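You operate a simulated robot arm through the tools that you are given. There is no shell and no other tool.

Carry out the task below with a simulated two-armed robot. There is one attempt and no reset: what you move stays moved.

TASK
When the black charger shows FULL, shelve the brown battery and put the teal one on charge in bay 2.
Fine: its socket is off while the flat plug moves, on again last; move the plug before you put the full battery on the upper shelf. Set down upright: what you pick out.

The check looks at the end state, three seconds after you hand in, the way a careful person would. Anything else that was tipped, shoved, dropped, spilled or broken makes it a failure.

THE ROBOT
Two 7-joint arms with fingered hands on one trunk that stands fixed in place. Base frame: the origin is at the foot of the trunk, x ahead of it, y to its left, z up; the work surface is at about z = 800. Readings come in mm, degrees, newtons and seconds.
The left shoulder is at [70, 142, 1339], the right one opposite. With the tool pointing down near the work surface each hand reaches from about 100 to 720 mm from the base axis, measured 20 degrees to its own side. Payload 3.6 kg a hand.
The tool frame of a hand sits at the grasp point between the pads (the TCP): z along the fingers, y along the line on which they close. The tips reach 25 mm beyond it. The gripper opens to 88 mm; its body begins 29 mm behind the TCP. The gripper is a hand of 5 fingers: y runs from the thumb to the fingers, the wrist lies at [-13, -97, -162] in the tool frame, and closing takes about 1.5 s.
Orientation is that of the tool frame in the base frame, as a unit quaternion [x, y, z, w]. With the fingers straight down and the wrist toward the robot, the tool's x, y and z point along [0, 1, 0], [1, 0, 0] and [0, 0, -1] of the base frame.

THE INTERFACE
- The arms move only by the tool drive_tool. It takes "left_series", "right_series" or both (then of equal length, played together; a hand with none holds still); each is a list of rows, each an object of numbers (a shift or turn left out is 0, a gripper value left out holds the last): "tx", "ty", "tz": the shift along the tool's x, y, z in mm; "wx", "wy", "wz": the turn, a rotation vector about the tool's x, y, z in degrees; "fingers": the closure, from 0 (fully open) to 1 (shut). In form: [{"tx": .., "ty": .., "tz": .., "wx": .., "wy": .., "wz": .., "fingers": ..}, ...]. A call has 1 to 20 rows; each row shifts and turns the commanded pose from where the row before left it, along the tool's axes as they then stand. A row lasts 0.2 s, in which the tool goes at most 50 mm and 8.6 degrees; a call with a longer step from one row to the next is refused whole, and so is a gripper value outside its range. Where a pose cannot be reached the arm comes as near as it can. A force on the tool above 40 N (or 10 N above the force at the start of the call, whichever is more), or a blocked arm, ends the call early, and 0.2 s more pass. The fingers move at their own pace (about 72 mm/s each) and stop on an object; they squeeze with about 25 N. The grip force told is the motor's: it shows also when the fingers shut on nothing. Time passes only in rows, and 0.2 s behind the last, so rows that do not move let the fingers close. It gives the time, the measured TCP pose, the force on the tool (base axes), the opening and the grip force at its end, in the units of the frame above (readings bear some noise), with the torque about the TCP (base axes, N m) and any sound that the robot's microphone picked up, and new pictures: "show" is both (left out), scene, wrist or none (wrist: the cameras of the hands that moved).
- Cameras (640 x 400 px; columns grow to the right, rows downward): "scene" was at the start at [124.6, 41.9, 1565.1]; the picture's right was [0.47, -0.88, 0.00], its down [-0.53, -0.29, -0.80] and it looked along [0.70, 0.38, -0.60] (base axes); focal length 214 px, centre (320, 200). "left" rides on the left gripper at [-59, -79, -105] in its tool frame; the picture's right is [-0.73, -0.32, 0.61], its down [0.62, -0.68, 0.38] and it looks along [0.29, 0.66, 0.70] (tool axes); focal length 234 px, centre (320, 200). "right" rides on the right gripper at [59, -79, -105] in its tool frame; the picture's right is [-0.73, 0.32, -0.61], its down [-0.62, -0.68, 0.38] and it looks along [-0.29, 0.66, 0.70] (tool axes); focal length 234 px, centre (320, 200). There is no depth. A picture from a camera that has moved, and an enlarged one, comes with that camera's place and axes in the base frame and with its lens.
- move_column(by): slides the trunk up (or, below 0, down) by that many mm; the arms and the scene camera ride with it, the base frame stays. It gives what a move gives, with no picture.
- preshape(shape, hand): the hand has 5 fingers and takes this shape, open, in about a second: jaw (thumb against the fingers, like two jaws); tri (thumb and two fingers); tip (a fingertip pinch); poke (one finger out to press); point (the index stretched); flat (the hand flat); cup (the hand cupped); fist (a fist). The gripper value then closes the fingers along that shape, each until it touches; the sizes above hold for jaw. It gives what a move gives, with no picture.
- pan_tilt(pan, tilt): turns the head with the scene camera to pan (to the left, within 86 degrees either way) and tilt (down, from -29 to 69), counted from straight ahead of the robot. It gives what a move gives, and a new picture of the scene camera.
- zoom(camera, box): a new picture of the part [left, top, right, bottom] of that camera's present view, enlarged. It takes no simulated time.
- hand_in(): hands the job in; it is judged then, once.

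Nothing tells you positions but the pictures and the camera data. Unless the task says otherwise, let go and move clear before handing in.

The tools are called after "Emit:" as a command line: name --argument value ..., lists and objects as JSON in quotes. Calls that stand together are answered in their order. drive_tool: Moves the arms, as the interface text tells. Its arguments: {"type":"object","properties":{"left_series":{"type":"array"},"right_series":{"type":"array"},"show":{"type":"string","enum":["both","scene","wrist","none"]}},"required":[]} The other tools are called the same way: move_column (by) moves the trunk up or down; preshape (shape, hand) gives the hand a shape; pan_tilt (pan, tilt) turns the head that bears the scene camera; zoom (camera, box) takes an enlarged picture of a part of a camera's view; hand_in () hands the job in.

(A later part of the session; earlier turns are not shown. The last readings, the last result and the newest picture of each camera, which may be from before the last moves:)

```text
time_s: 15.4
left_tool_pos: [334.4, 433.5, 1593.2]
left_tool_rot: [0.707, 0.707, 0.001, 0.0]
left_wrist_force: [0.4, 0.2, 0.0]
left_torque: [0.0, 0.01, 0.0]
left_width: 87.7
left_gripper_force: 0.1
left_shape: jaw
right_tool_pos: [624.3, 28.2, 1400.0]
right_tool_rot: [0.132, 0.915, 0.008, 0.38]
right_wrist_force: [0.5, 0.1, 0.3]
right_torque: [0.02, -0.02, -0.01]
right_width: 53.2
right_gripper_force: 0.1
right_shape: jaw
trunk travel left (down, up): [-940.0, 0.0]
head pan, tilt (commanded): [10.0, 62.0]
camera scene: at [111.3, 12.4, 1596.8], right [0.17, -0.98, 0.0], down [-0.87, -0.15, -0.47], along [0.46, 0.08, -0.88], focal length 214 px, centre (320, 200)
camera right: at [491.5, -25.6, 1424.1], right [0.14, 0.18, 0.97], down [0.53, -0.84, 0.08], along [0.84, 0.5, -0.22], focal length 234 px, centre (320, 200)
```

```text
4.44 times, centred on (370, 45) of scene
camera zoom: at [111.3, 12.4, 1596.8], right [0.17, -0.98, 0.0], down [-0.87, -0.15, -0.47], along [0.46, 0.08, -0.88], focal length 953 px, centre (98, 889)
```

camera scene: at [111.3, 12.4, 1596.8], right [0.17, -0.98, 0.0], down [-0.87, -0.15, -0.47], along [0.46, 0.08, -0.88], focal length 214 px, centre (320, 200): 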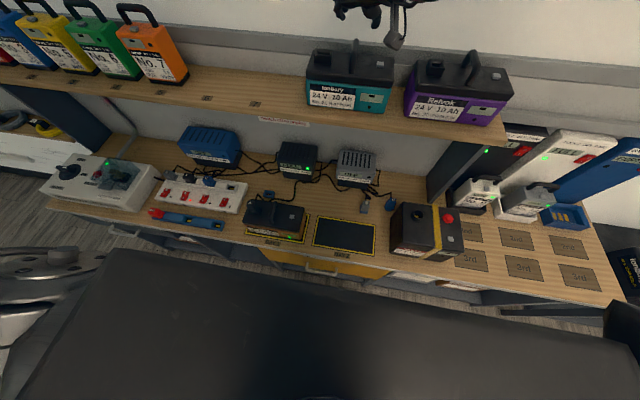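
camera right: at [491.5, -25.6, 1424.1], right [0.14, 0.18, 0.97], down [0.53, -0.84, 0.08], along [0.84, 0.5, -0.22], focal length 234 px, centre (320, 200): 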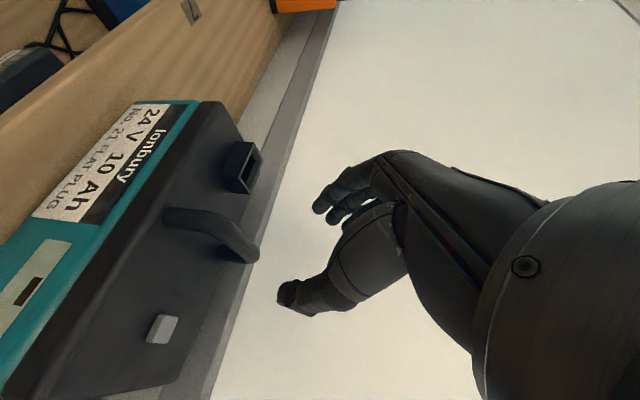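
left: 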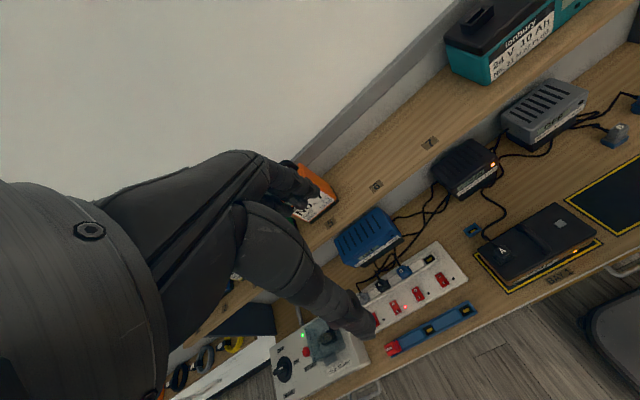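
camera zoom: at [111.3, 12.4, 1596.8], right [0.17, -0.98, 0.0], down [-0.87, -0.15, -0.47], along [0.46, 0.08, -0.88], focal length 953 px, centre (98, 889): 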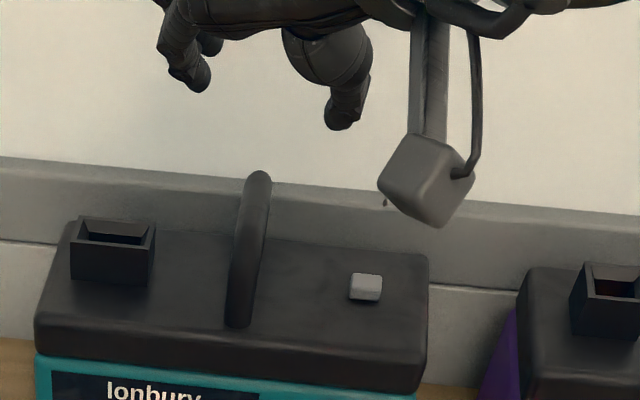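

The bar lies between thumb and fingers. I'll turn the head for a better view and lower the hand part of the way around the bar.

Emit:
pan_tilt --pan 0 --tilt 35

Emit:
drive_tool --right_series '[{"tx": 7.4, "ty": -2.1, "tz": 13.5}, {"tx": 7.4, "ty": -2.1, "tz": 13.5}, {"tx": 7.4, "ty": -2.1, "tz": 13.5}, {}]'

Emit:
zoom --camera "scene" --box '[220, 60, 420, 185]'

```text
time_s: 16.4
left_tool_pos: [335.3, 431.8, 1593.0]
left_tool_rot: [0.707, 0.707, 0.0, 0.001]
left_wrist_force: [0.2, -0.2, 0.4]
left_torque: [0.02, -0.02, -0.03]
left_width: 87.7
left_gripper_force: 0.0
left_shape: jaw
right_tool_pos: [624.2, 26.3, 1399.8]
right_tool_rot: [0.133, 0.915, 0.009, 0.38]
right_wrist_force: [-0.4, -0.4, 0.2]
right_torque: [-0.01, -0.01, 0.01]
right_width: 53.1
right_gripper_force: 0.1
right_shape: jaw
trunk travel left (down, up): [-940.0, 0.0]
head pan, tilt (commanded): [0.0, 35.0]
camera scene: at [136.2, 0.6, 1633.3], right [0.0, -1.0, 0.0], down [-0.57, 0.0, -0.82], along [0.82, 0.0, -0.57], focal length 214 px, centre (320, 200)
```

scene: 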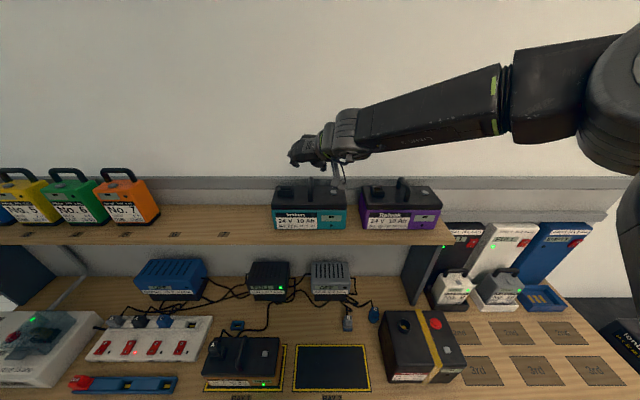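

```text
time_s: 17.4
left_tool_pos: [335.0, 431.6, 1592.6]
left_tool_rot: [0.707, 0.707, 0.0, -0.001]
left_wrist_force: [0.5, 0.7, 0.0]
left_torque: [-0.02, -0.02, 0.0]
left_width: 87.9
left_gripper_force: 0.1
left_shape: jaw
right_tool_pos: [635.4, 23.6, 1355.3]
right_tool_rot: [0.132, 0.915, 0.009, 0.381]
right_wrist_force: [0.5, -0.2, -0.5]
right_torque: [0.0, 0.02, -0.05]
right_width: 53.6
right_gripper_force: 0.0
right_shape: jaw
trunk travel left (down, up): [-940.0, 0.0]
head pan, tilt (commanded): [0.0, 35.0]
camera scene: at [135.9, 1.0, 1633.4], right [0.0, -1.0, 0.0], down [-0.57, 0.0, -0.82], along [0.82, 0.0, -0.57], focal length 214 px, centre (320, 200)
camera right: at [503.9, -29.0, 1378.6], right [0.14, 0.18, 0.97], down [0.53, -0.84, 0.08], along [0.84, 0.5, -0.22], focal length 234 px, centre (320, 200)
```

scene: 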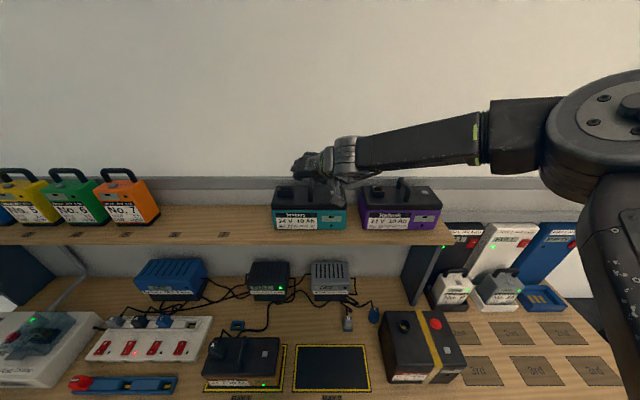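
right: 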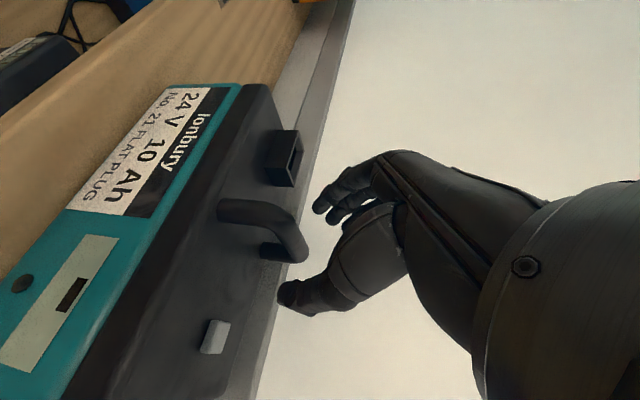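

```text
3.20 times, centred on (320, 122) of scene
camera zoom: at [135.9, 1.0, 1633.4], right [0.0, -1.0, 0.0], down [-0.57, 0.0, -0.82], along [0.82, 0.0, -0.57], focal length 686 px, centre (320, 448)
```

zoom: 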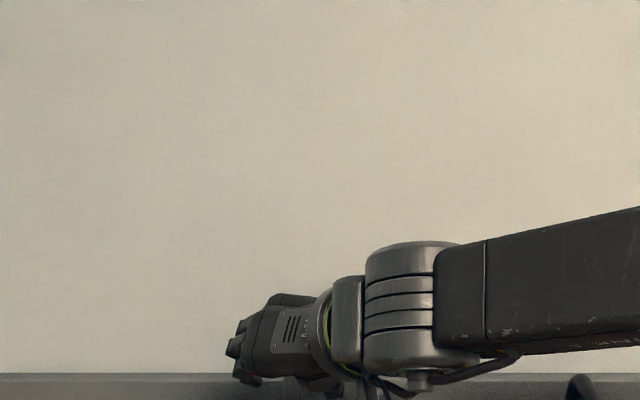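

The hand is at (635, 24, 1355), with the fingertips level with the bar top. I'll lower it another 20 mm so the bar sits between thumb and fingers.

Emit:
drive_tool --right_series '[{"tx": 4.9, "ty": -0.8, "tz": 5.0}, {"tx": 4.9, "ty": -0.8, "tz": 5.0}, {"tx": 4.9, "ty": -0.8, "tz": 5.0}, {}]'

Emit:
zoom --camera "right" --box '[180, 100, 440, 360]'

```text
time_s: 18.4
left_tool_pos: [334.7, 432.0, 1592.8]
left_tool_rot: [0.708, 0.707, 0.0, 0.0]
left_wrist_force: [0.0, -0.3, -0.1]
left_torque: [-0.01, 0.03, -0.02]
left_width: 87.7
left_gripper_force: 0.0
left_shape: jaw
right_tool_pos: [636.1, 25.1, 1334.7]
right_tool_rot: [0.131, 0.916, 0.008, 0.38]
right_wrist_force: [0.4, -0.2, 0.2]
right_torque: [0.0, 0.02, -0.02]
right_width: 53.0
right_gripper_force: 0.0
right_shape: jaw
trunk travel left (down, up): [-940.0, 0.0]
head pan, tilt (commanded): [0.0, 35.0]
camera scene: at [136.3, 0.7, 1633.4], right [0.0, -1.0, 0.0], down [-0.57, 0.0, -0.82], along [0.82, 0.0, -0.57], focal length 214 px, centre (320, 200)
camera right: at [504.1, -29.2, 1358.0], right [0.14, 0.18, 0.97], down [0.53, -0.84, 0.08], along [0.84, 0.5, -0.22], focal length 234 px, centre (320, 200)
```

scene: 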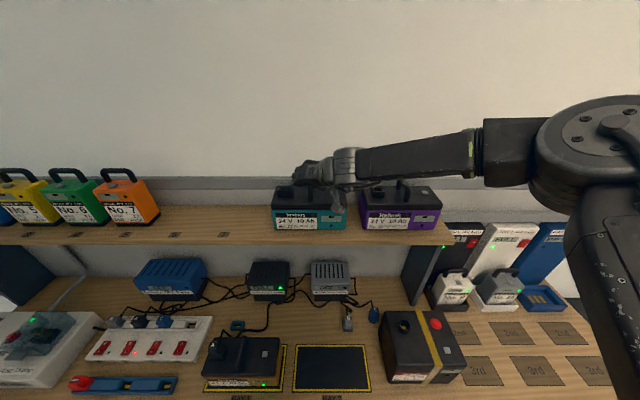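
right: 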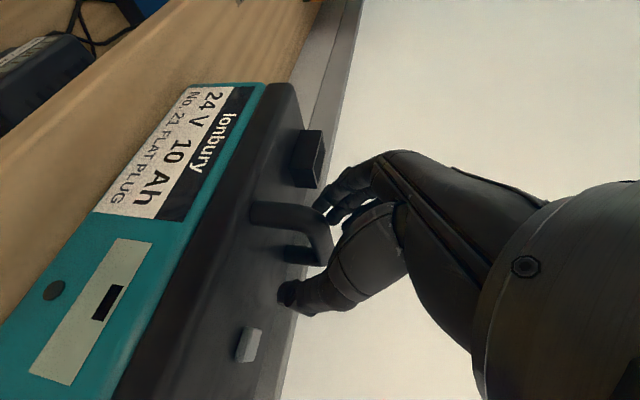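

```text
1.54 times, centred on (310, 230) of right
camera zoom: at [504.1, -29.2, 1358.0], right [0.14, 0.18, 0.97], down [0.53, -0.84, 0.08], along [0.84, 0.5, -0.22], focal length 360 px, centre (335, 154)
```

zoom: 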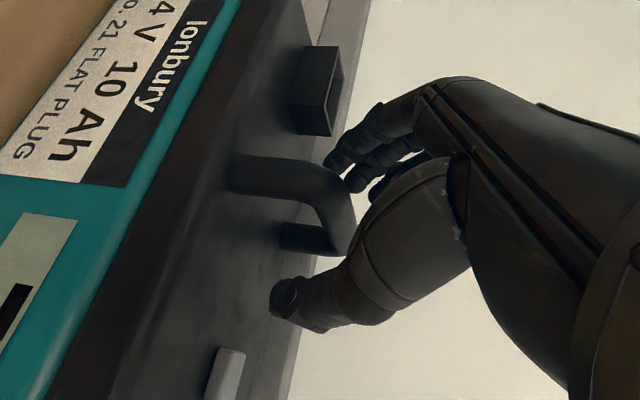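

The bar is between thumb and fingers, but the strong lean leaves the outer fingers too high. I'll lift a little, reduce the lean by 15° and see whether the arm still reaches.

Emit:
drive_tool --right_series '[{"tx": -8.7, "ty": 1.4, "tz": -8.9}, {"tx": -8.7, "ty": 1.4, "tz": -8.9}, {"wx": 1.9, "wy": 7.2, "wz": -0.6}, {"wx": 1.9, "wy": 7.2, "wz": -0.6}, {}]'

```text
time_s: 19.6
left_tool_pos: [336.4, 430.7, 1593.2]
left_tool_rot: [0.707, 0.708, 0.001, 0.001]
left_wrist_force: [-0.1, -0.7, 0.0]
left_torque: [-0.03, 0.02, 0.04]
left_width: 87.8
left_gripper_force: 0.1
left_shape: jaw
right_tool_pos: [631.1, 23.5, 1354.9]
right_tool_rot: [0.127, 0.926, 0.005, 0.354]
right_wrist_force: [-0.1, -0.2, 0.1]
right_torque: [-0.01, 0.0, -0.02]
right_width: 53.2
right_gripper_force: 0.0
right_shape: jaw
right hand out of reach, approached as far as the arm can: row 3, 4
trunk travel left (down, up): [-940.0, 0.0]
head pan, tilt (commanded): [0.0, 35.0]
camera scene: at [136.9, -0.6, 1633.3], right [0.0, -1.0, 0.0], down [-0.57, 0.0, -0.82], along [0.82, 0.0, -0.57], focal length 214 px, centre (320, 200)
camera right: at [500.9, -30.1, 1385.4], right [0.2, 0.19, 0.96], down [0.54, -0.84, 0.05], along [0.82, 0.51, -0.27], focal length 234 px, centre (320, 200)
```

scene: 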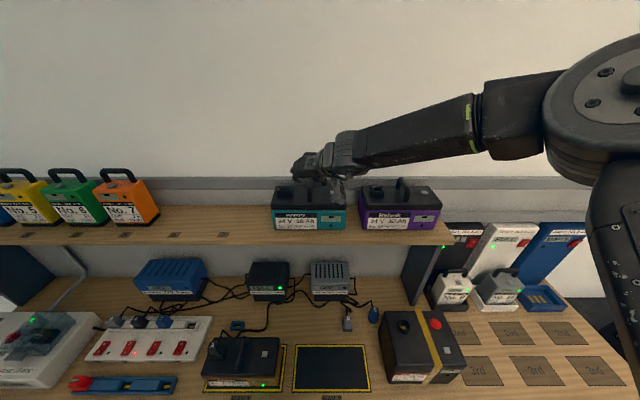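
right: 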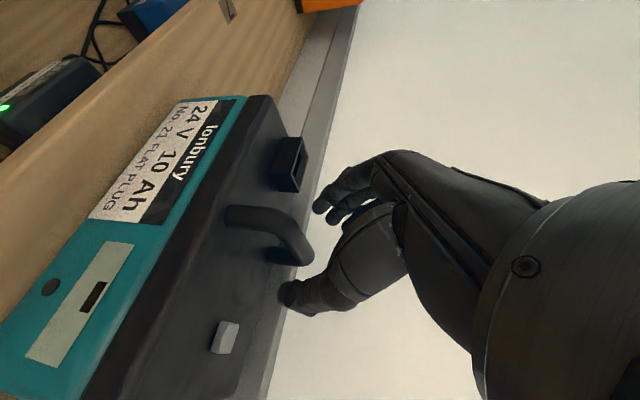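

The lean can only be reduced a few degrees. I'll instead roll the hand so the fingers go lower and the thumb higher, still above the lid, and see whether that is reachable.

Emit:
drive_tool --right_series '[{"wx": 5.06, "wy": -1.75, "wz": -5.25}, {"wx": 5.06, "wy": -1.75, "wz": -5.25}, {}]'

Emit:
zoom --camera "right" --box '[180, 100, 440, 360]'

```text
time_s: 20.4
left_tool_pos: [338.3, 429.5, 1592.9]
left_tool_rot: [0.707, 0.707, 0.0, -0.001]
left_wrist_force: [0.6, -0.6, 0.5]
left_torque: [0.03, 0.03, 0.0]
left_width: 87.8
left_gripper_force: 0.0
left_shape: jaw
right_tool_pos: [611.6, 34.6, 1364.9]
right_tool_rot: [0.11, 0.921, -0.053, 0.37]
right_wrist_force: [0.8, 0.2, 0.5]
right_torque: [0.01, -0.03, -0.01]
right_width: 53.0
right_gripper_force: 0.1
right_shape: jaw
right hand out of reach, approached as far as the arm can: row 1, 2
trunk travel left (down, up): [-940.0, 0.0]
head pan, tilt (commanded): [0.0, 35.0]
camera scene: at [138.6, -2.5, 1633.2], right [0.0, -1.0, 0.0], down [-0.57, 0.0, -0.82], along [0.82, 0.0, -0.57], focal length 214 px, centre (320, 200)
camera right: at [480.6, -13.8, 1399.3], right [0.18, 0.3, 0.94], down [0.53, -0.83, 0.17], along [0.83, 0.47, -0.31], focal length 234 px, centre (320, 200)
```

scene: 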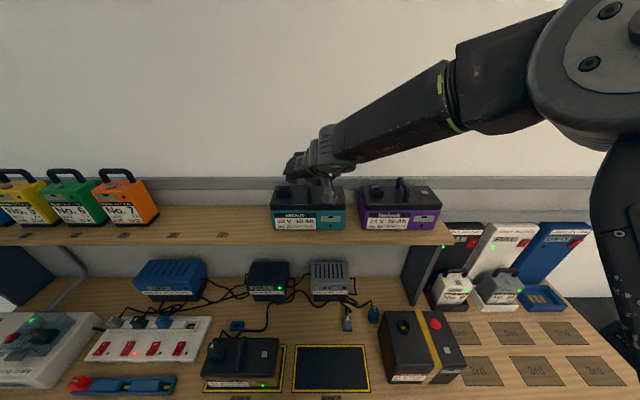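
right: 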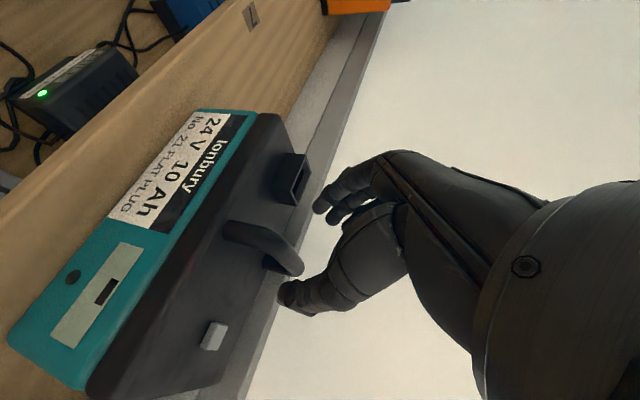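

```text
1.54 times, centred on (310, 230) of right
camera zoom: at [480.6, -13.8, 1399.3], right [0.18, 0.3, 0.94], down [0.53, -0.83, 0.17], along [0.83, 0.47, -0.31], focal length 360 px, centre (335, 154)
```

zoom: 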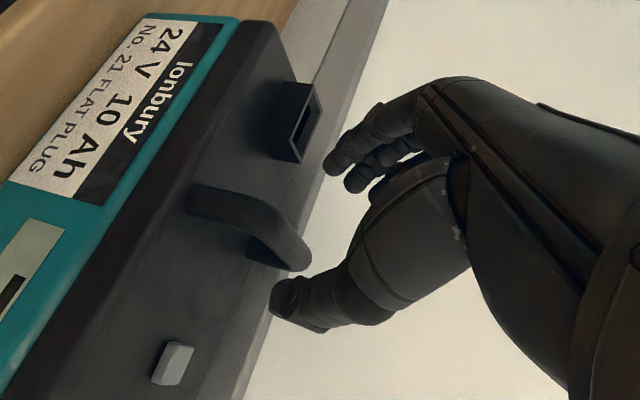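

That roll costs reach, so I'll go back to the earlier pose (75° yaw, 45° lean), where thumb, index, middle and ring all meet the bar at its own height. Then lower to about z=1338.

Emit:
drive_tool --right_series '[{"wx": -5.65, "wy": -0.5, "wz": 4.95}, {"tx": -7.7, "ty": -2.1, "tz": 10.7}, {"tx": -7.7, "ty": -2.1, "tz": 10.7}, {"tx": 5.1, "ty": -0.8, "tz": 5.2}, {"tx": 5.1, "ty": -0.8, "tz": 5.2}, {"tx": 5.1, "ty": -0.8, "tz": 5.2}, {}]'

Emit:
zoom --camera "right" --box '[180, 100, 440, 360]'

Emit:
zoom --camera "scene" --box '[250, 130, 390, 240]'

```text
time_s: 22.0
left_tool_pos: [334.5, 433.8, 1593.4]
left_tool_rot: [0.707, 0.707, 0.0, 0.0]
left_wrist_force: [0.5, -0.3, 0.1]
left_torque: [0.01, -0.03, -0.02]
left_width: 87.8
left_gripper_force: 0.0
left_shape: jaw
right_tool_pos: [632.4, 27.4, 1335.9]
right_tool_rot: [0.121, 0.919, -0.018, 0.376]
right_wrist_force: [0.0, 0.7, 0.2]
right_torque: [0.03, 0.01, 0.0]
right_width: 53.1
right_gripper_force: 0.1
right_shape: jaw
right hand out of reach, approached as far as the arm can: row 1
trunk travel left (down, up): [-940.0, 0.0]
head pan, tilt (commanded): [0.0, 35.0]
camera scene: at [135.9, 1.5, 1633.4], right [0.0, -1.0, 0.0], down [-0.57, 0.0, -0.82], along [0.82, 0.0, -0.57], focal length 214 px, centre (320, 200)
camera right: at [501.2, -24.8, 1364.8], right [0.16, 0.24, 0.96], down [0.53, -0.84, 0.12], along [0.83, 0.49, -0.26], focal length 234 px, centre (320, 200)
```

scene: 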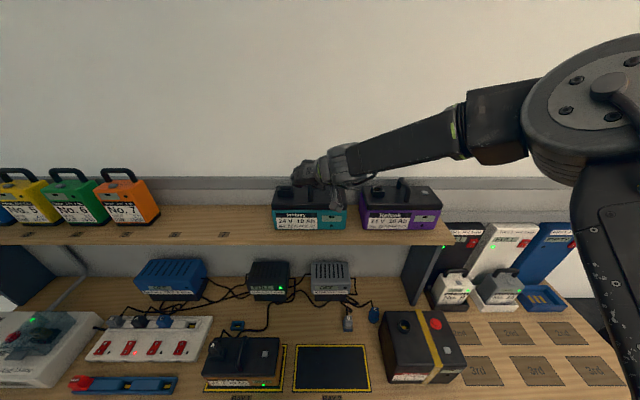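
right: 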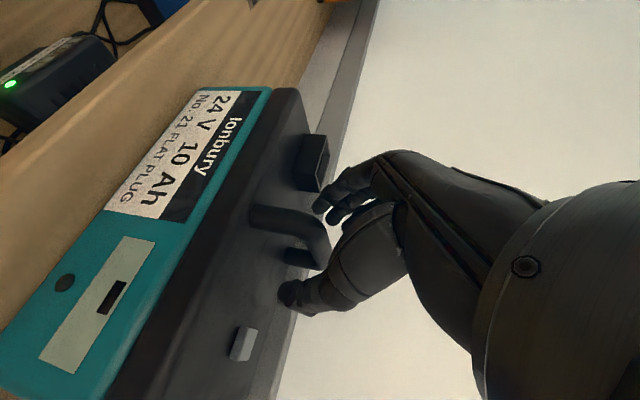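

```text
1.54 times, centred on (310, 230) of right
camera zoom: at [501.2, -24.8, 1364.8], right [0.16, 0.24, 0.96], down [0.53, -0.84, 0.12], along [0.83, 0.49, -0.26], focal length 360 px, centre (335, 154)
```

zoom: 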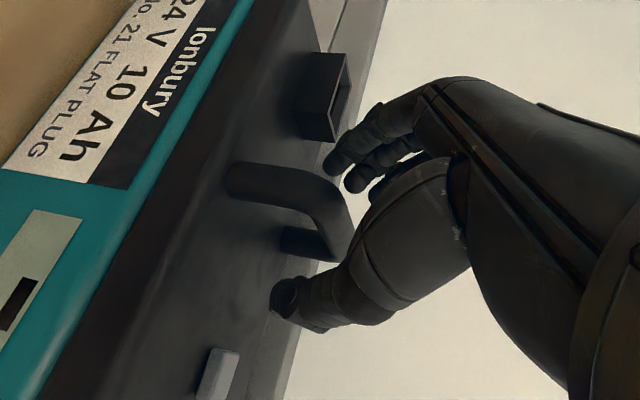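

```text
3.64 times, centred on (320, 185) of scene
camera zoom: at [135.9, 1.5, 1633.4], right [0.0, -1.0, 0.0], down [-0.57, 0.0, -0.82], along [0.82, 0.0, -0.57], focal length 780 px, centre (320, 254)
```

zoom: 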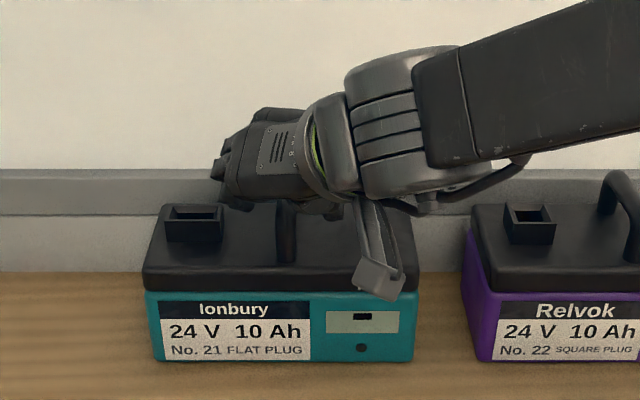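

Index and middle tips are about 15–20 mm below the bar's centre and the thumb tip is clear of the lid, so the bar is well enclosed. I'll close the hand on it.

Emit:
drive_tool --right_series '[{"fingers": 0.55}, {"fingers": 0.7}, {"fingers": 0.85}, {"fingers": 1.0}, {}, {}, {}, {}, {}]'

Emit:
zoom --camera "right" --box '[180, 100, 440, 360]'

Emit:
zoom --camera "scene" --box '[250, 130, 390, 240]'

```text
time_s: 24.0
left_tool_pos: [337.0, 432.7, 1592.5]
left_tool_rot: [0.707, 0.707, -0.001, 0.0]
left_wrist_force: [1.0, 0.0, -0.6]
left_torque: [-0.02, -0.01, -0.01]
left_width: 87.6
left_gripper_force: 0.0
left_shape: jaw
right_tool_pos: [634.3, 26.5, 1334.8]
right_tool_rot: [0.121, 0.919, -0.019, 0.374]
right_wrist_force: [-1.5, 1.1, 0.2]
right_torque: [0.0, -0.02, 0.19]
right_width: 8.6
right_gripper_force: 25.1
right_shape: jaw
trunk travel left (down, up): [-940.0, 0.0]
head pan, tilt (commanded): [0.0, 35.0]
camera scene: at [137.7, 1.2, 1633.2], right [0.0, -1.0, 0.0], down [-0.57, 0.0, -0.82], along [0.82, 0.0, -0.57], focal length 214 px, centre (320, 200)
camera right: at [502.7, -25.1, 1364.0], right [0.16, 0.24, 0.96], down [0.53, -0.84, 0.12], along [0.83, 0.49, -0.26], focal length 234 px, centre (320, 200)
```

scene: 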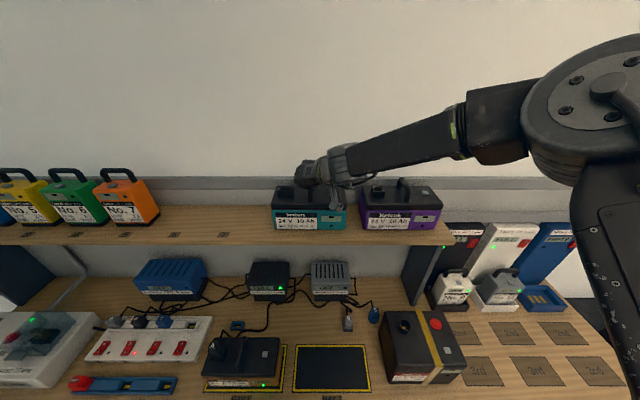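
right: 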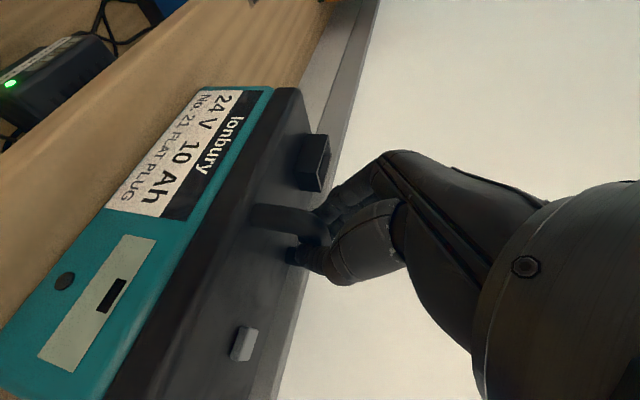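

```text
1.54 times, centred on (310, 230) of right
camera zoom: at [502.7, -25.1, 1364.0], right [0.16, 0.24, 0.96], down [0.53, -0.84, 0.12], along [0.83, 0.49, -0.26], focal length 360 px, centre (335, 154)
```

zoom: 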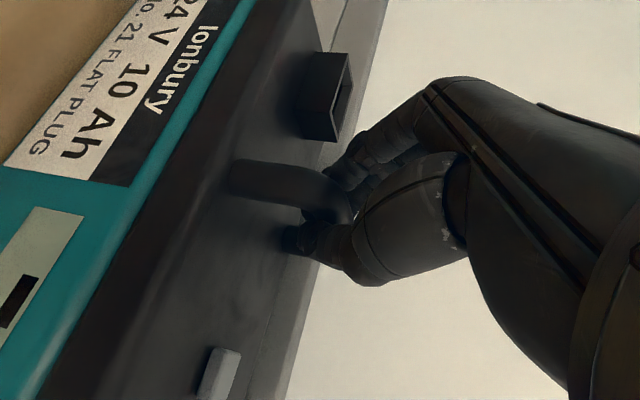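

```text
3.64 times, centred on (320, 185) of scene
camera zoom: at [137.7, 1.2, 1633.2], right [0.0, -1.0, 0.0], down [-0.57, 0.0, -0.82], along [0.82, 0.0, -0.57], focal length 780 px, centre (320, 254)
```

zoom: 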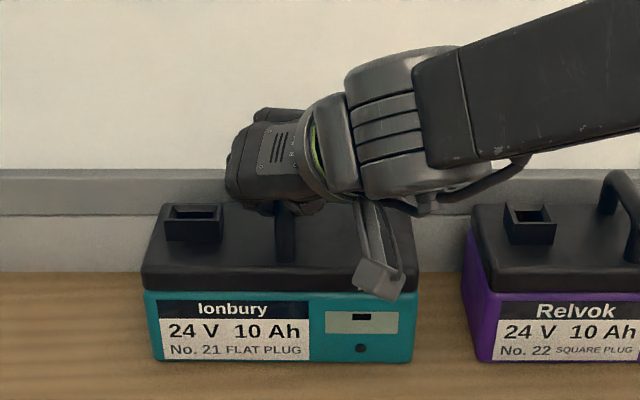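

The grip closed to 8.6 mm around the bar at full force. I'll lift a few millimetres to test the hold.

Emit:
drive_tool --right_series '[{"tx": -2.1, "ty": 0.2, "tz": -2.15}, {"tx": -2.1, "ty": 0.2, "tz": -2.15}, {"tx": -2.1, "ty": 0.2, "tz": -2.15}, {"tx": -2.1, "ty": 0.2, "tz": -2.15}, {}, {}]'

Emit:
zoom --camera "scene" --box '[250, 130, 390, 240]'

```text
time_s: 25.4
left_tool_pos: [338.3, 432.2, 1591.4]
left_tool_rot: [0.707, 0.707, -0.001, 0.0]
left_wrist_force: [-0.1, -0.3, 0.5]
left_torque: [-0.01, 0.02, 0.0]
left_width: 87.6
left_gripper_force: 0.0
left_shape: jaw
right_tool_pos: [635.1, 25.9, 1345.8]
right_tool_rot: [0.122, 0.92, -0.018, 0.373]
right_wrist_force: [0.5, -0.4, -14.3]
right_torque: [-0.09, 0.08, 0.0]
right_width: 8.1
right_gripper_force: 25.3
right_shape: jaw
trunk travel left (down, up): [-940.0, 0.0]
head pan, tilt (commanded): [0.0, 35.0]
camera scene: at [139.4, 0.8, 1633.1], right [0.0, -1.0, 0.0], down [-0.58, 0.0, -0.82], along [0.82, 0.0, -0.58], focal length 214 px, centre (320, 200)
camera right: at [504.1, -25.2, 1375.2], right [0.16, 0.24, 0.96], down [0.53, -0.84, 0.12], along [0.83, 0.49, -0.26], focal length 234 px, centre (320, 200)
```

scene: 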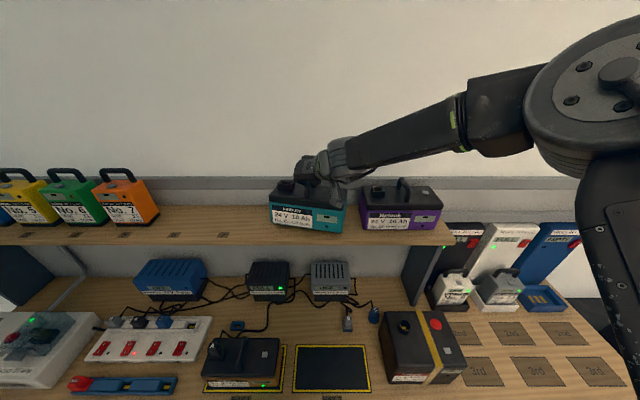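
right: 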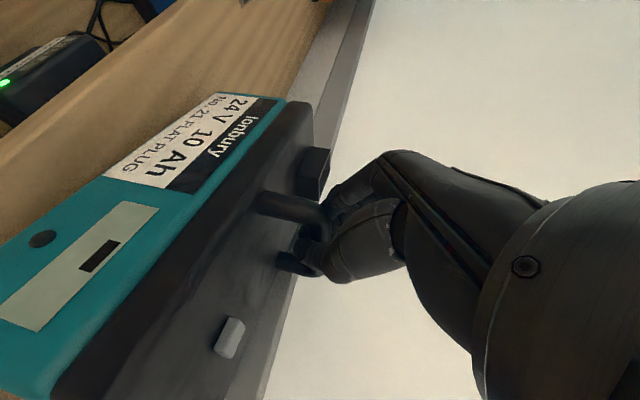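

```text
3.64 times, centred on (320, 185) of scene
camera zoom: at [139.4, 0.8, 1633.1], right [0.0, -1.0, 0.0], down [-0.58, 0.0, -0.82], along [0.82, 0.0, -0.58], focal length 780 px, centre (320, 254)
```

zoom: 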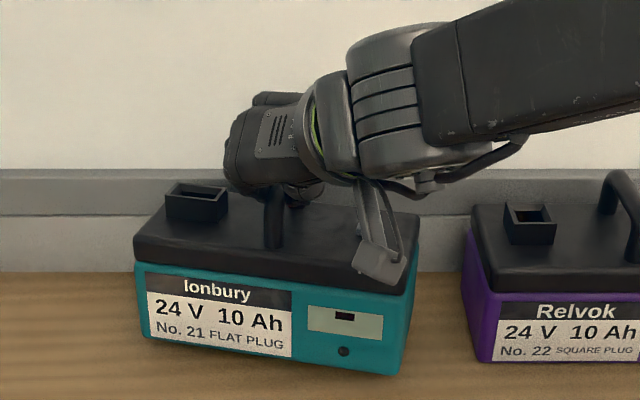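

The battery came off the shelf (about 1.5 kg) and only turned about 10° in yaw to line up with the hand. I'll lift a bit more and draw it straight forward off the shelf.

Emit:
drive_tool --right_series '[{"tx": -3.5, "ty": 0.3, "tz": -3.6}, {"tx": -3.5, "ty": 0.3, "tz": -3.6}, {"tx": -3.5, "ty": 0.3, "tz": -3.6}, {"tx": -3.5, "ty": 0.3, "tz": -3.6}, {"tx": 4.1, "ty": -1.4, "tz": -4.1}, {"tx": 6.9, "ty": -2.4, "tz": -6.9}, {"tx": 10.3, "ty": -3.5, "tz": -10.3}, {"tx": 10.3, "ty": -3.5, "tz": -10.3}, {"tx": 6.9, "ty": -2.4, "tz": -6.9}, {}]'

Emit:
zoom --camera "scene" --box '[250, 130, 390, 240]'

```text
time_s: 27.6
left_tool_pos: [339.2, 433.7, 1592.1]
left_tool_rot: [0.707, 0.707, 0.0, -0.002]
left_wrist_force: [0.6, -0.3, 0.3]
left_torque: [0.03, -0.02, 0.01]
left_width: 87.6
left_gripper_force: 0.1
left_shape: jaw
right_tool_pos: [581.0, 27.0, 1365.5]
right_tool_rot: [0.121, 0.92, -0.018, 0.373]
right_wrist_force: [0.2, -0.4, -15.0]
right_torque: [-0.07, 0.11, -0.03]
right_width: 8.0
right_gripper_force: 24.6
right_shape: jaw
trunk travel left (down, up): [-940.0, 0.0]
head pan, tilt (commanded): [0.0, 35.0]
camera scene: at [139.4, 1.2, 1633.1], right [0.0, -1.0, 0.0], down [-0.58, 0.0, -0.82], along [0.82, 0.0, -0.58], focal length 214 px, centre (320, 200)
camera right: at [448.9, -24.3, 1395.5], right [0.16, 0.24, 0.96], down [0.53, -0.84, 0.12], along [0.83, 0.49, -0.26], focal length 234 px, centre (320, 200)
```

scene: 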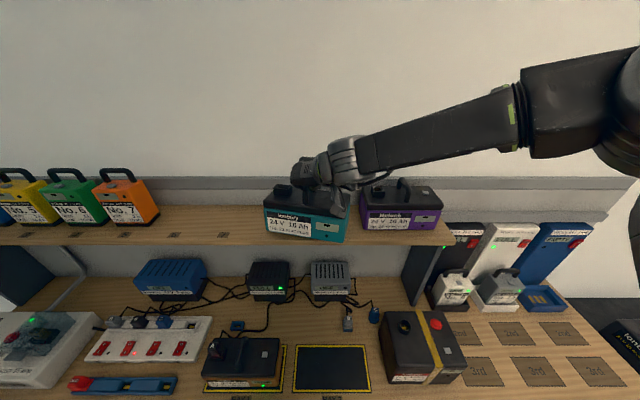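
right: 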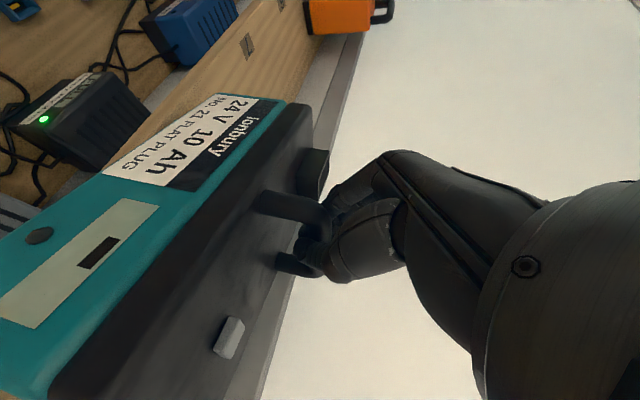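

```text
3.64 times, centred on (320, 185) of scene
camera zoom: at [139.4, 1.2, 1633.1], right [0.0, -1.0, 0.0], down [-0.58, 0.0, -0.82], along [0.82, 0.0, -0.58], focal length 780 px, centre (320, 254)
```

zoom: 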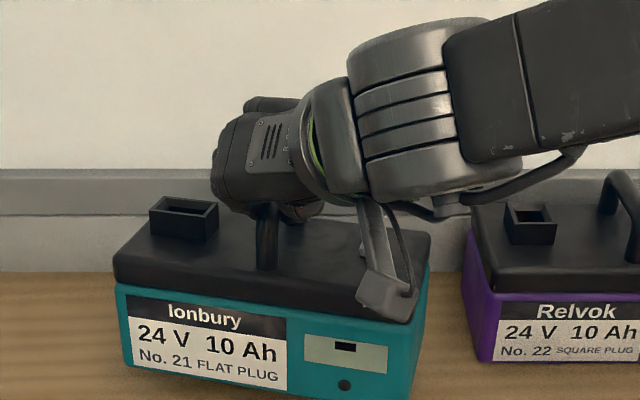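

The teal battery hangs level (about 15 N). I'll draw it back to x≈400 clear of the shelf edge, then shift toward y≈-30 and lower with the trunk.

Emit:
drive_tool --right_series '[{"tx": 10.3, "ty": -3.5, "tz": -10.3}, {"tx": 13.8, "ty": -4.7, "tz": -13.7}, {"tx": 13.8, "ty": -4.7, "tz": -13.7}, {"tx": 13.8, "ty": -4.7, "tz": -13.7}, {"tx": 13.8, "ty": -4.7, "tz": -13.7}, {"tx": 13.8, "ty": -4.7, "tz": -13.7}, {"tx": 13.8, "ty": -4.7, "tz": -13.7}, {"tx": 13.8, "ty": -4.7, "tz": -13.7}, {"tx": 10.3, "ty": -3.5, "tz": -10.3}, {"tx": 6.9, "ty": -2.4, "tz": -6.9}, {}, {}]'

```text
time_s: 30.2
left_tool_pos: [337.3, 431.8, 1592.1]
left_tool_rot: [0.707, 0.707, 0.0, -0.001]
left_wrist_force: [-1.0, 0.0, -0.1]
left_torque: [-0.01, 0.05, 0.0]
left_width: 87.4
left_gripper_force: 0.0
left_shape: jaw
right_tool_pos: [399.6, 26.2, 1366.7]
right_tool_rot: [0.121, 0.92, -0.019, 0.373]
right_wrist_force: [-0.1, 0.4, -14.7]
right_torque: [-0.06, 0.11, 0.01]
right_width: 7.9
right_gripper_force: 25.2
right_shape: jaw
trunk travel left (down, up): [-940.0, 0.0]
head pan, tilt (commanded): [0.0, 35.0]
camera scene: at [138.4, 0.9, 1633.2], right [0.0, -1.0, 0.0], down [-0.57, 0.0, -0.82], along [0.82, 0.0, -0.57], focal length 214 px, centre (320, 200)
camera right: at [268.0, -24.8, 1396.3], right [0.16, 0.24, 0.96], down [0.53, -0.84, 0.12], along [0.83, 0.49, -0.26], focal length 234 px, centre (320, 200)
```

scene: 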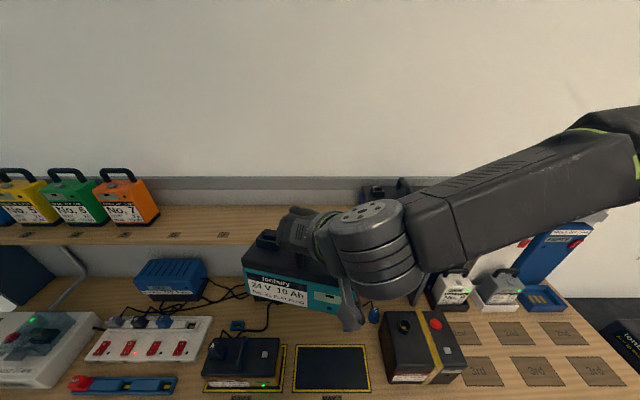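
right: 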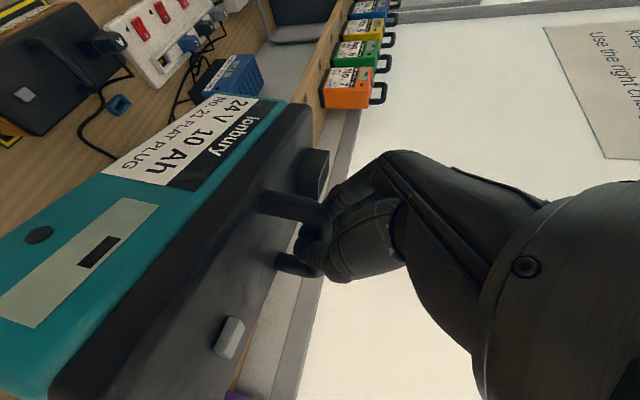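

The teal battery is clear of the shelf. I'll turn it back by about 12° so it lies parallel to the bench and shift it toward bay 2.

Emit:
drive_tool --right_series '[{"wx": -4.15, "wy": 0.35, "wz": -4.3}, {"wx": -4.15, "wy": 0.35, "wz": -4.3}, {"tx": -1.1, "ty": -18.3, "tz": -0.4}, {"tx": -1.1, "ty": -18.3, "tz": -0.4}, {"tx": -1.1, "ty": -18.3, "tz": -0.4}, {}, {}]'

Emit:
pan_tilt --pan 0 --tilt 50

Emit:
zoom --camera "scene" --box '[200, 100, 440, 250]'

```text
time_s: 31.8
left_tool_pos: [336.8, 433.5, 1593.1]
left_tool_rot: [0.707, 0.707, -0.001, -0.001]
left_wrist_force: [0.7, 0.1, -0.3]
left_torque: [-0.01, -0.05, 0.06]
left_width: 87.6
left_gripper_force: 0.0
left_shape: jaw
right_tool_pos: [399.2, -27.5, 1368.0]
right_tool_rot: [0.025, 0.927, 0.02, 0.373]
right_wrist_force: [0.4, 0.0, -12.9]
right_torque: [-0.05, 0.11, -0.01]
right_width: 8.1
right_gripper_force: 25.1
right_shape: jaw
trunk travel left (down, up): [-940.0, 0.0]
head pan, tilt (commanded): [0.0, 35.0]
camera scene: at [138.3, 1.9, 1633.2], right [0.0, -1.0, 0.0], down [-0.57, 0.0, -0.82], along [0.82, 0.0, -0.57], focal length 214 px, centre (320, 200)
camera right: at [282.0, -105.4, 1397.0], right [0.11, 0.27, 0.96], down [0.69, -0.71, 0.12], along [0.71, 0.65, -0.26], focal length 234 px, centre (320, 200)
```

scene: 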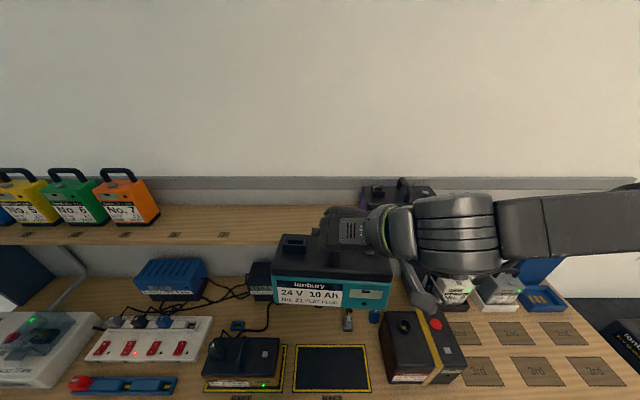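
right: 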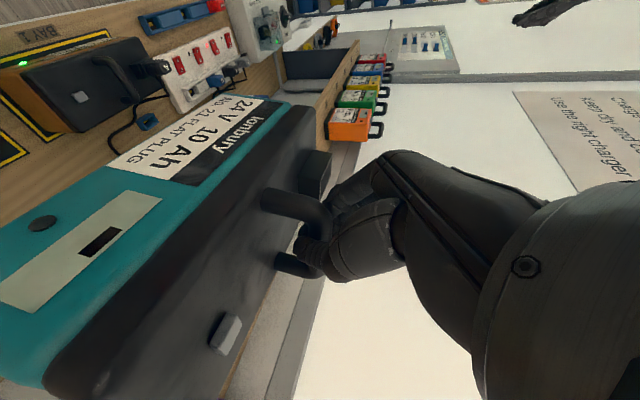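

```text
time_s: 32.5
left_tool_pos: [336.2, 432.3, 1591.5]
left_tool_rot: [0.707, 0.707, -0.001, -0.001]
left_wrist_force: [-0.6, 0.2, -0.2]
left_torque: [0.02, -0.01, 0.0]
left_width: 87.5
left_gripper_force: 0.0
left_shape: jaw
right_tool_pos: [399.8, -28.4, 1367.1]
right_tool_rot: [0.025, 0.927, 0.021, 0.374]
right_wrist_force: [-0.6, 0.4, -14.6]
right_torque: [-0.09, 0.08, 0.05]
right_width: 8.0
right_gripper_force: 24.9
right_shape: jaw
trunk travel left (down, up): [-940.0, 0.0]
head pan, tilt (commanded): [0.0, 50.0]
camera scene: at [127.2, 0.9, 1611.5], right [0.0, -1.0, 0.0], down [-0.77, 0.0, -0.64], along [0.64, 0.0, -0.77], focal length 214 px, centre (320, 200)
```

scene: 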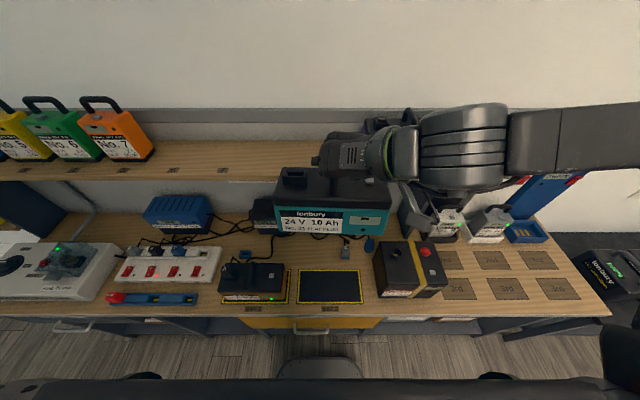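

```text
2.67 times, centred on (320, 175) of scene
camera zoom: at [127.2, 0.9, 1611.5], right [0.0, -1.0, 0.0], down [-0.77, 0.0, -0.64], along [0.64, 0.0, -0.77], focal length 572 px, centre (320, 267)
```

zoom: 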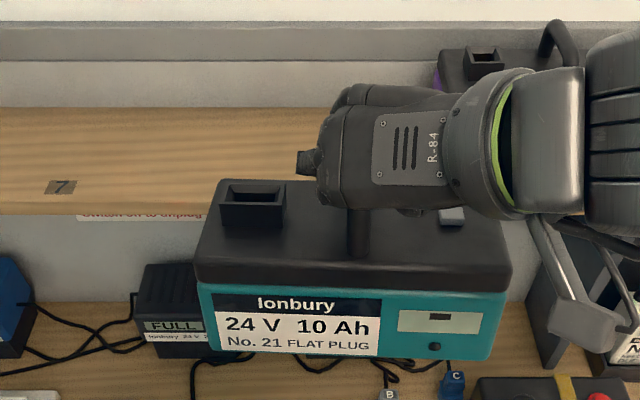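

The battery is nearly parallel to the bench, with its centre about 9 mm off the grip point. I'll lower the trunk 380 mm to bring it just above bay 2.

Emit:
move_column --by -380

Emit:
pan_tilt --pan 0 --tilt 50

Emit:
zoom --camera "scene" --box '[200, 130, 460, 300]'

```text
time_s: 36.2
left_tool_pos: [336.6, 432.1, 1212.2]
left_tool_rot: [0.707, 0.707, -0.001, 0.0]
left_wrist_force: [-0.1, 0.3, 0.2]
left_torque: [-0.02, 0.0, -0.01]
left_width: 87.6
left_gripper_force: 0.1
left_shape: jaw
right_tool_pos: [398.8, -29.0, 988.3]
right_tool_rot: [0.026, 0.927, 0.02, 0.373]
right_wrist_force: [0.2, -0.1, -14.2]
right_torque: [-0.07, 0.08, -0.01]
right_width: 7.8
right_gripper_force: 25.5
right_shape: jaw
trunk travel left (down, up): [-560.0, 380.0]
head pan, tilt (commanded): [0.0, 50.0]
```

```text
time_s: 36.8
left_tool_pos: [337.2, 431.8, 1213.5]
left_tool_rot: [0.707, 0.707, -0.001, -0.001]
left_wrist_force: [0.6, 0.1, 0.1]
left_torque: [0.0, -0.01, -0.03]
left_width: 87.5
left_gripper_force: 0.0
left_shape: jaw
right_tool_pos: [400.0, -29.6, 988.2]
right_tool_rot: [0.026, 0.927, 0.022, 0.373]
right_wrist_force: [-0.2, -0.7, -14.3]
right_torque: [-0.08, 0.06, 0.02]
right_width: 8.1
right_gripper_force: 25.2
right_shape: jaw
trunk travel left (down, up): [-560.0, 380.0]
head pan, tilt (commanded): [0.0, 50.0]
camera scene: at [126.6, 0.6, 1231.5], right [0.0, -1.0, 0.0], down [-0.77, 0.0, -0.64], along [0.64, 0.0, -0.77], focal length 214 px, centre (320, 200)
```

scene: 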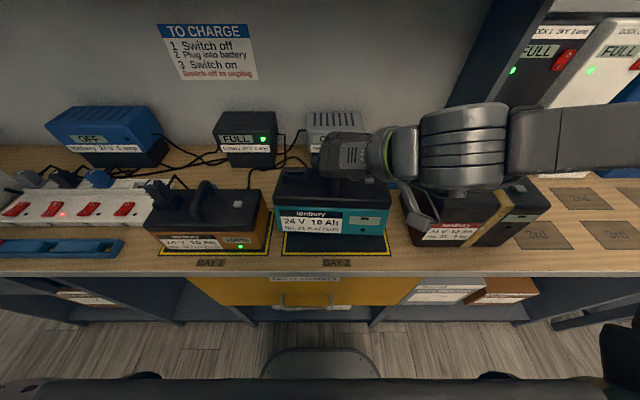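

```text
2.35 times, centred on (330, 215) of scene
camera zoom: at [126.6, 0.6, 1231.5], right [0.0, -1.0, 0.0], down [-0.77, 0.0, -0.64], along [0.64, 0.0, -0.77], focal length 505 px, centre (296, 165)
```

zoom: 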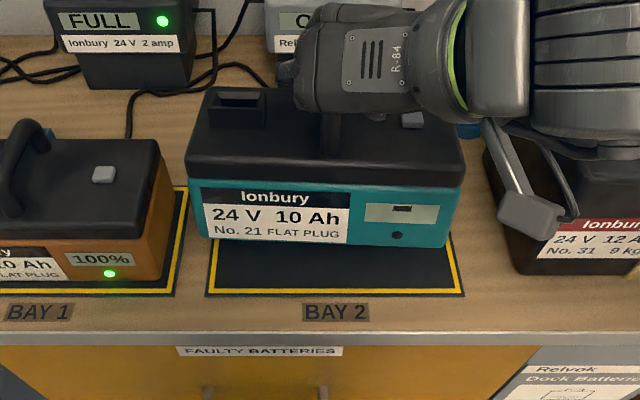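

The brown battery reads 100%, and the sign says: switch off, plug into battery, switch on. The teal one hangs above bay 2 about 17 mm too far left and 2° turned, so I'll correct that and lower it 40 mm.

Emit:
drive_tool --right_series '[{"wx": -1.6, "wy": 0.13, "wz": -1.65}, {"tx": 8.7, "ty": -17.7, "tz": 4.1}, {"tx": 6.9, "ty": -0.58, "tz": 7.2}, {"tx": 6.9, "ty": -0.58, "tz": 7.2}, {"tx": 6.9, "ty": -0.58, "tz": 7.2}, {}, {}]' --show "scene"

Emit:
zoom --camera "scene" --box '[240, 150, 440, 275]'

```text
time_s: 38.4
left_tool_pos: [337.2, 432.7, 1212.6]
left_tool_rot: [0.707, 0.707, 0.0, -0.001]
left_wrist_force: [0.3, 0.6, 0.1]
left_torque: [0.01, 0.01, 0.0]
left_width: 87.9
left_gripper_force: 0.1
left_shape: jaw
right_tool_pos: [402.0, -44.5, 948.8]
right_tool_rot: [0.005, 0.927, 0.029, 0.373]
right_wrist_force: [1.0, 0.3, -14.4]
right_torque: [-0.08, 0.04, 0.0]
right_width: 7.7
right_gripper_force: 24.9
right_shape: jaw
right hand out of reach, approached as far as the arm can: row 4
trunk travel left (down, up): [-560.0, 380.0]
head pan, tilt (commanded): [0.0, 50.0]
camera scene: at [126.7, 0.7, 1231.5], right [0.0, -1.0, 0.0], down [-0.77, 0.0, -0.64], along [0.64, 0.0, -0.77], focal length 214 px, centre (320, 200)
```

scene: 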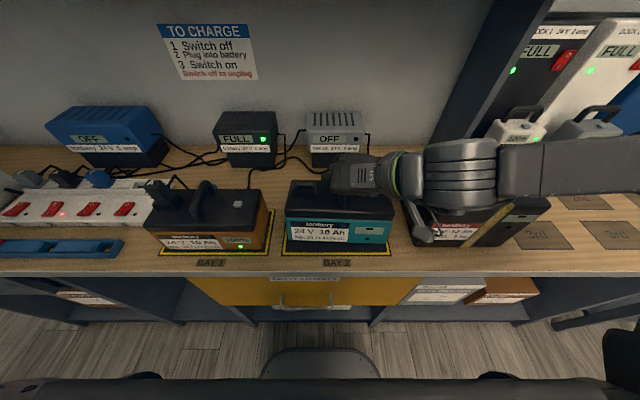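

```text
3.20 times, centred on (340, 212) of scene
camera zoom: at [126.7, 0.7, 1231.5], right [0.0, -1.0, 0.0], down [-0.77, 0.0, -0.64], along [0.64, 0.0, -0.77], focal length 686 px, centre (256, 160)
```

zoom: 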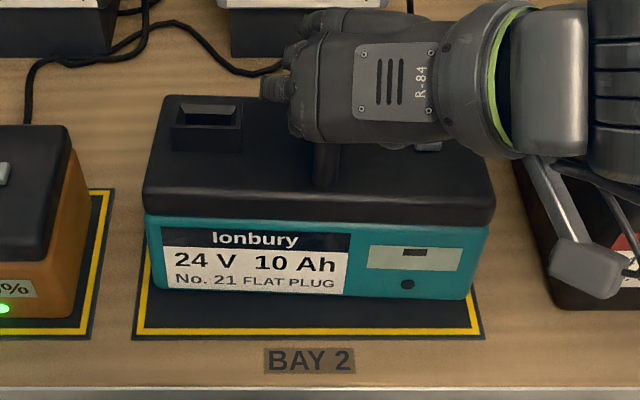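

The teal battery is now centred over bay 2 and nearly straight. I'll finish the descent with small trunk steps, watching the force.

Emit:
move_column --by -12

Emit:
zoom --camera "scene" --box '[240, 150, 440, 275]'

```text
time_s: 39.0
left_tool_pos: [333.3, 432.4, 1201.7]
left_tool_rot: [0.707, 0.707, 0.0, 0.001]
left_wrist_force: [0.6, -0.6, -0.2]
left_torque: [0.02, -0.01, 0.03]
left_width: 87.6
left_gripper_force: 0.1
left_shape: jaw
right_tool_pos: [400.5, -44.7, 938.6]
right_tool_rot: [0.005, 0.927, 0.029, 0.375]
right_wrist_force: [-4.7, -1.0, 5.1]
right_torque: [-0.03, -0.31, 0.04]
right_width: 9.0
right_gripper_force: 25.1
right_shape: jaw
trunk travel left (down, up): [-548.0, 392.0]
head pan, tilt (commanded): [0.0, 50.0]
```

```text
3.20 times, centred on (340, 212) of scene
camera zoom: at [123.7, 0.6, 1220.0], right [0.0, -1.0, 0.0], down [-0.77, 0.0, -0.64], along [0.64, 0.0, -0.77], focal length 686 px, centre (256, 160)
```

zoom: 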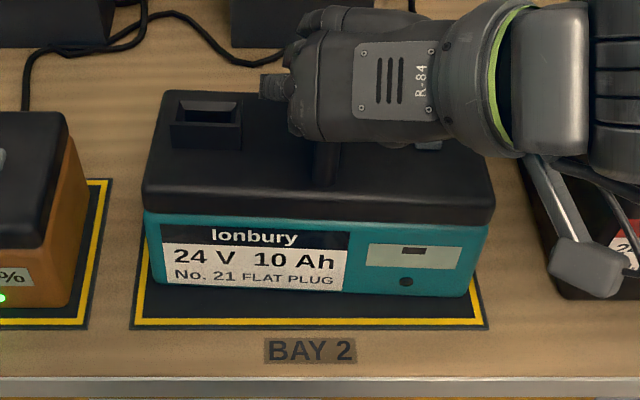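

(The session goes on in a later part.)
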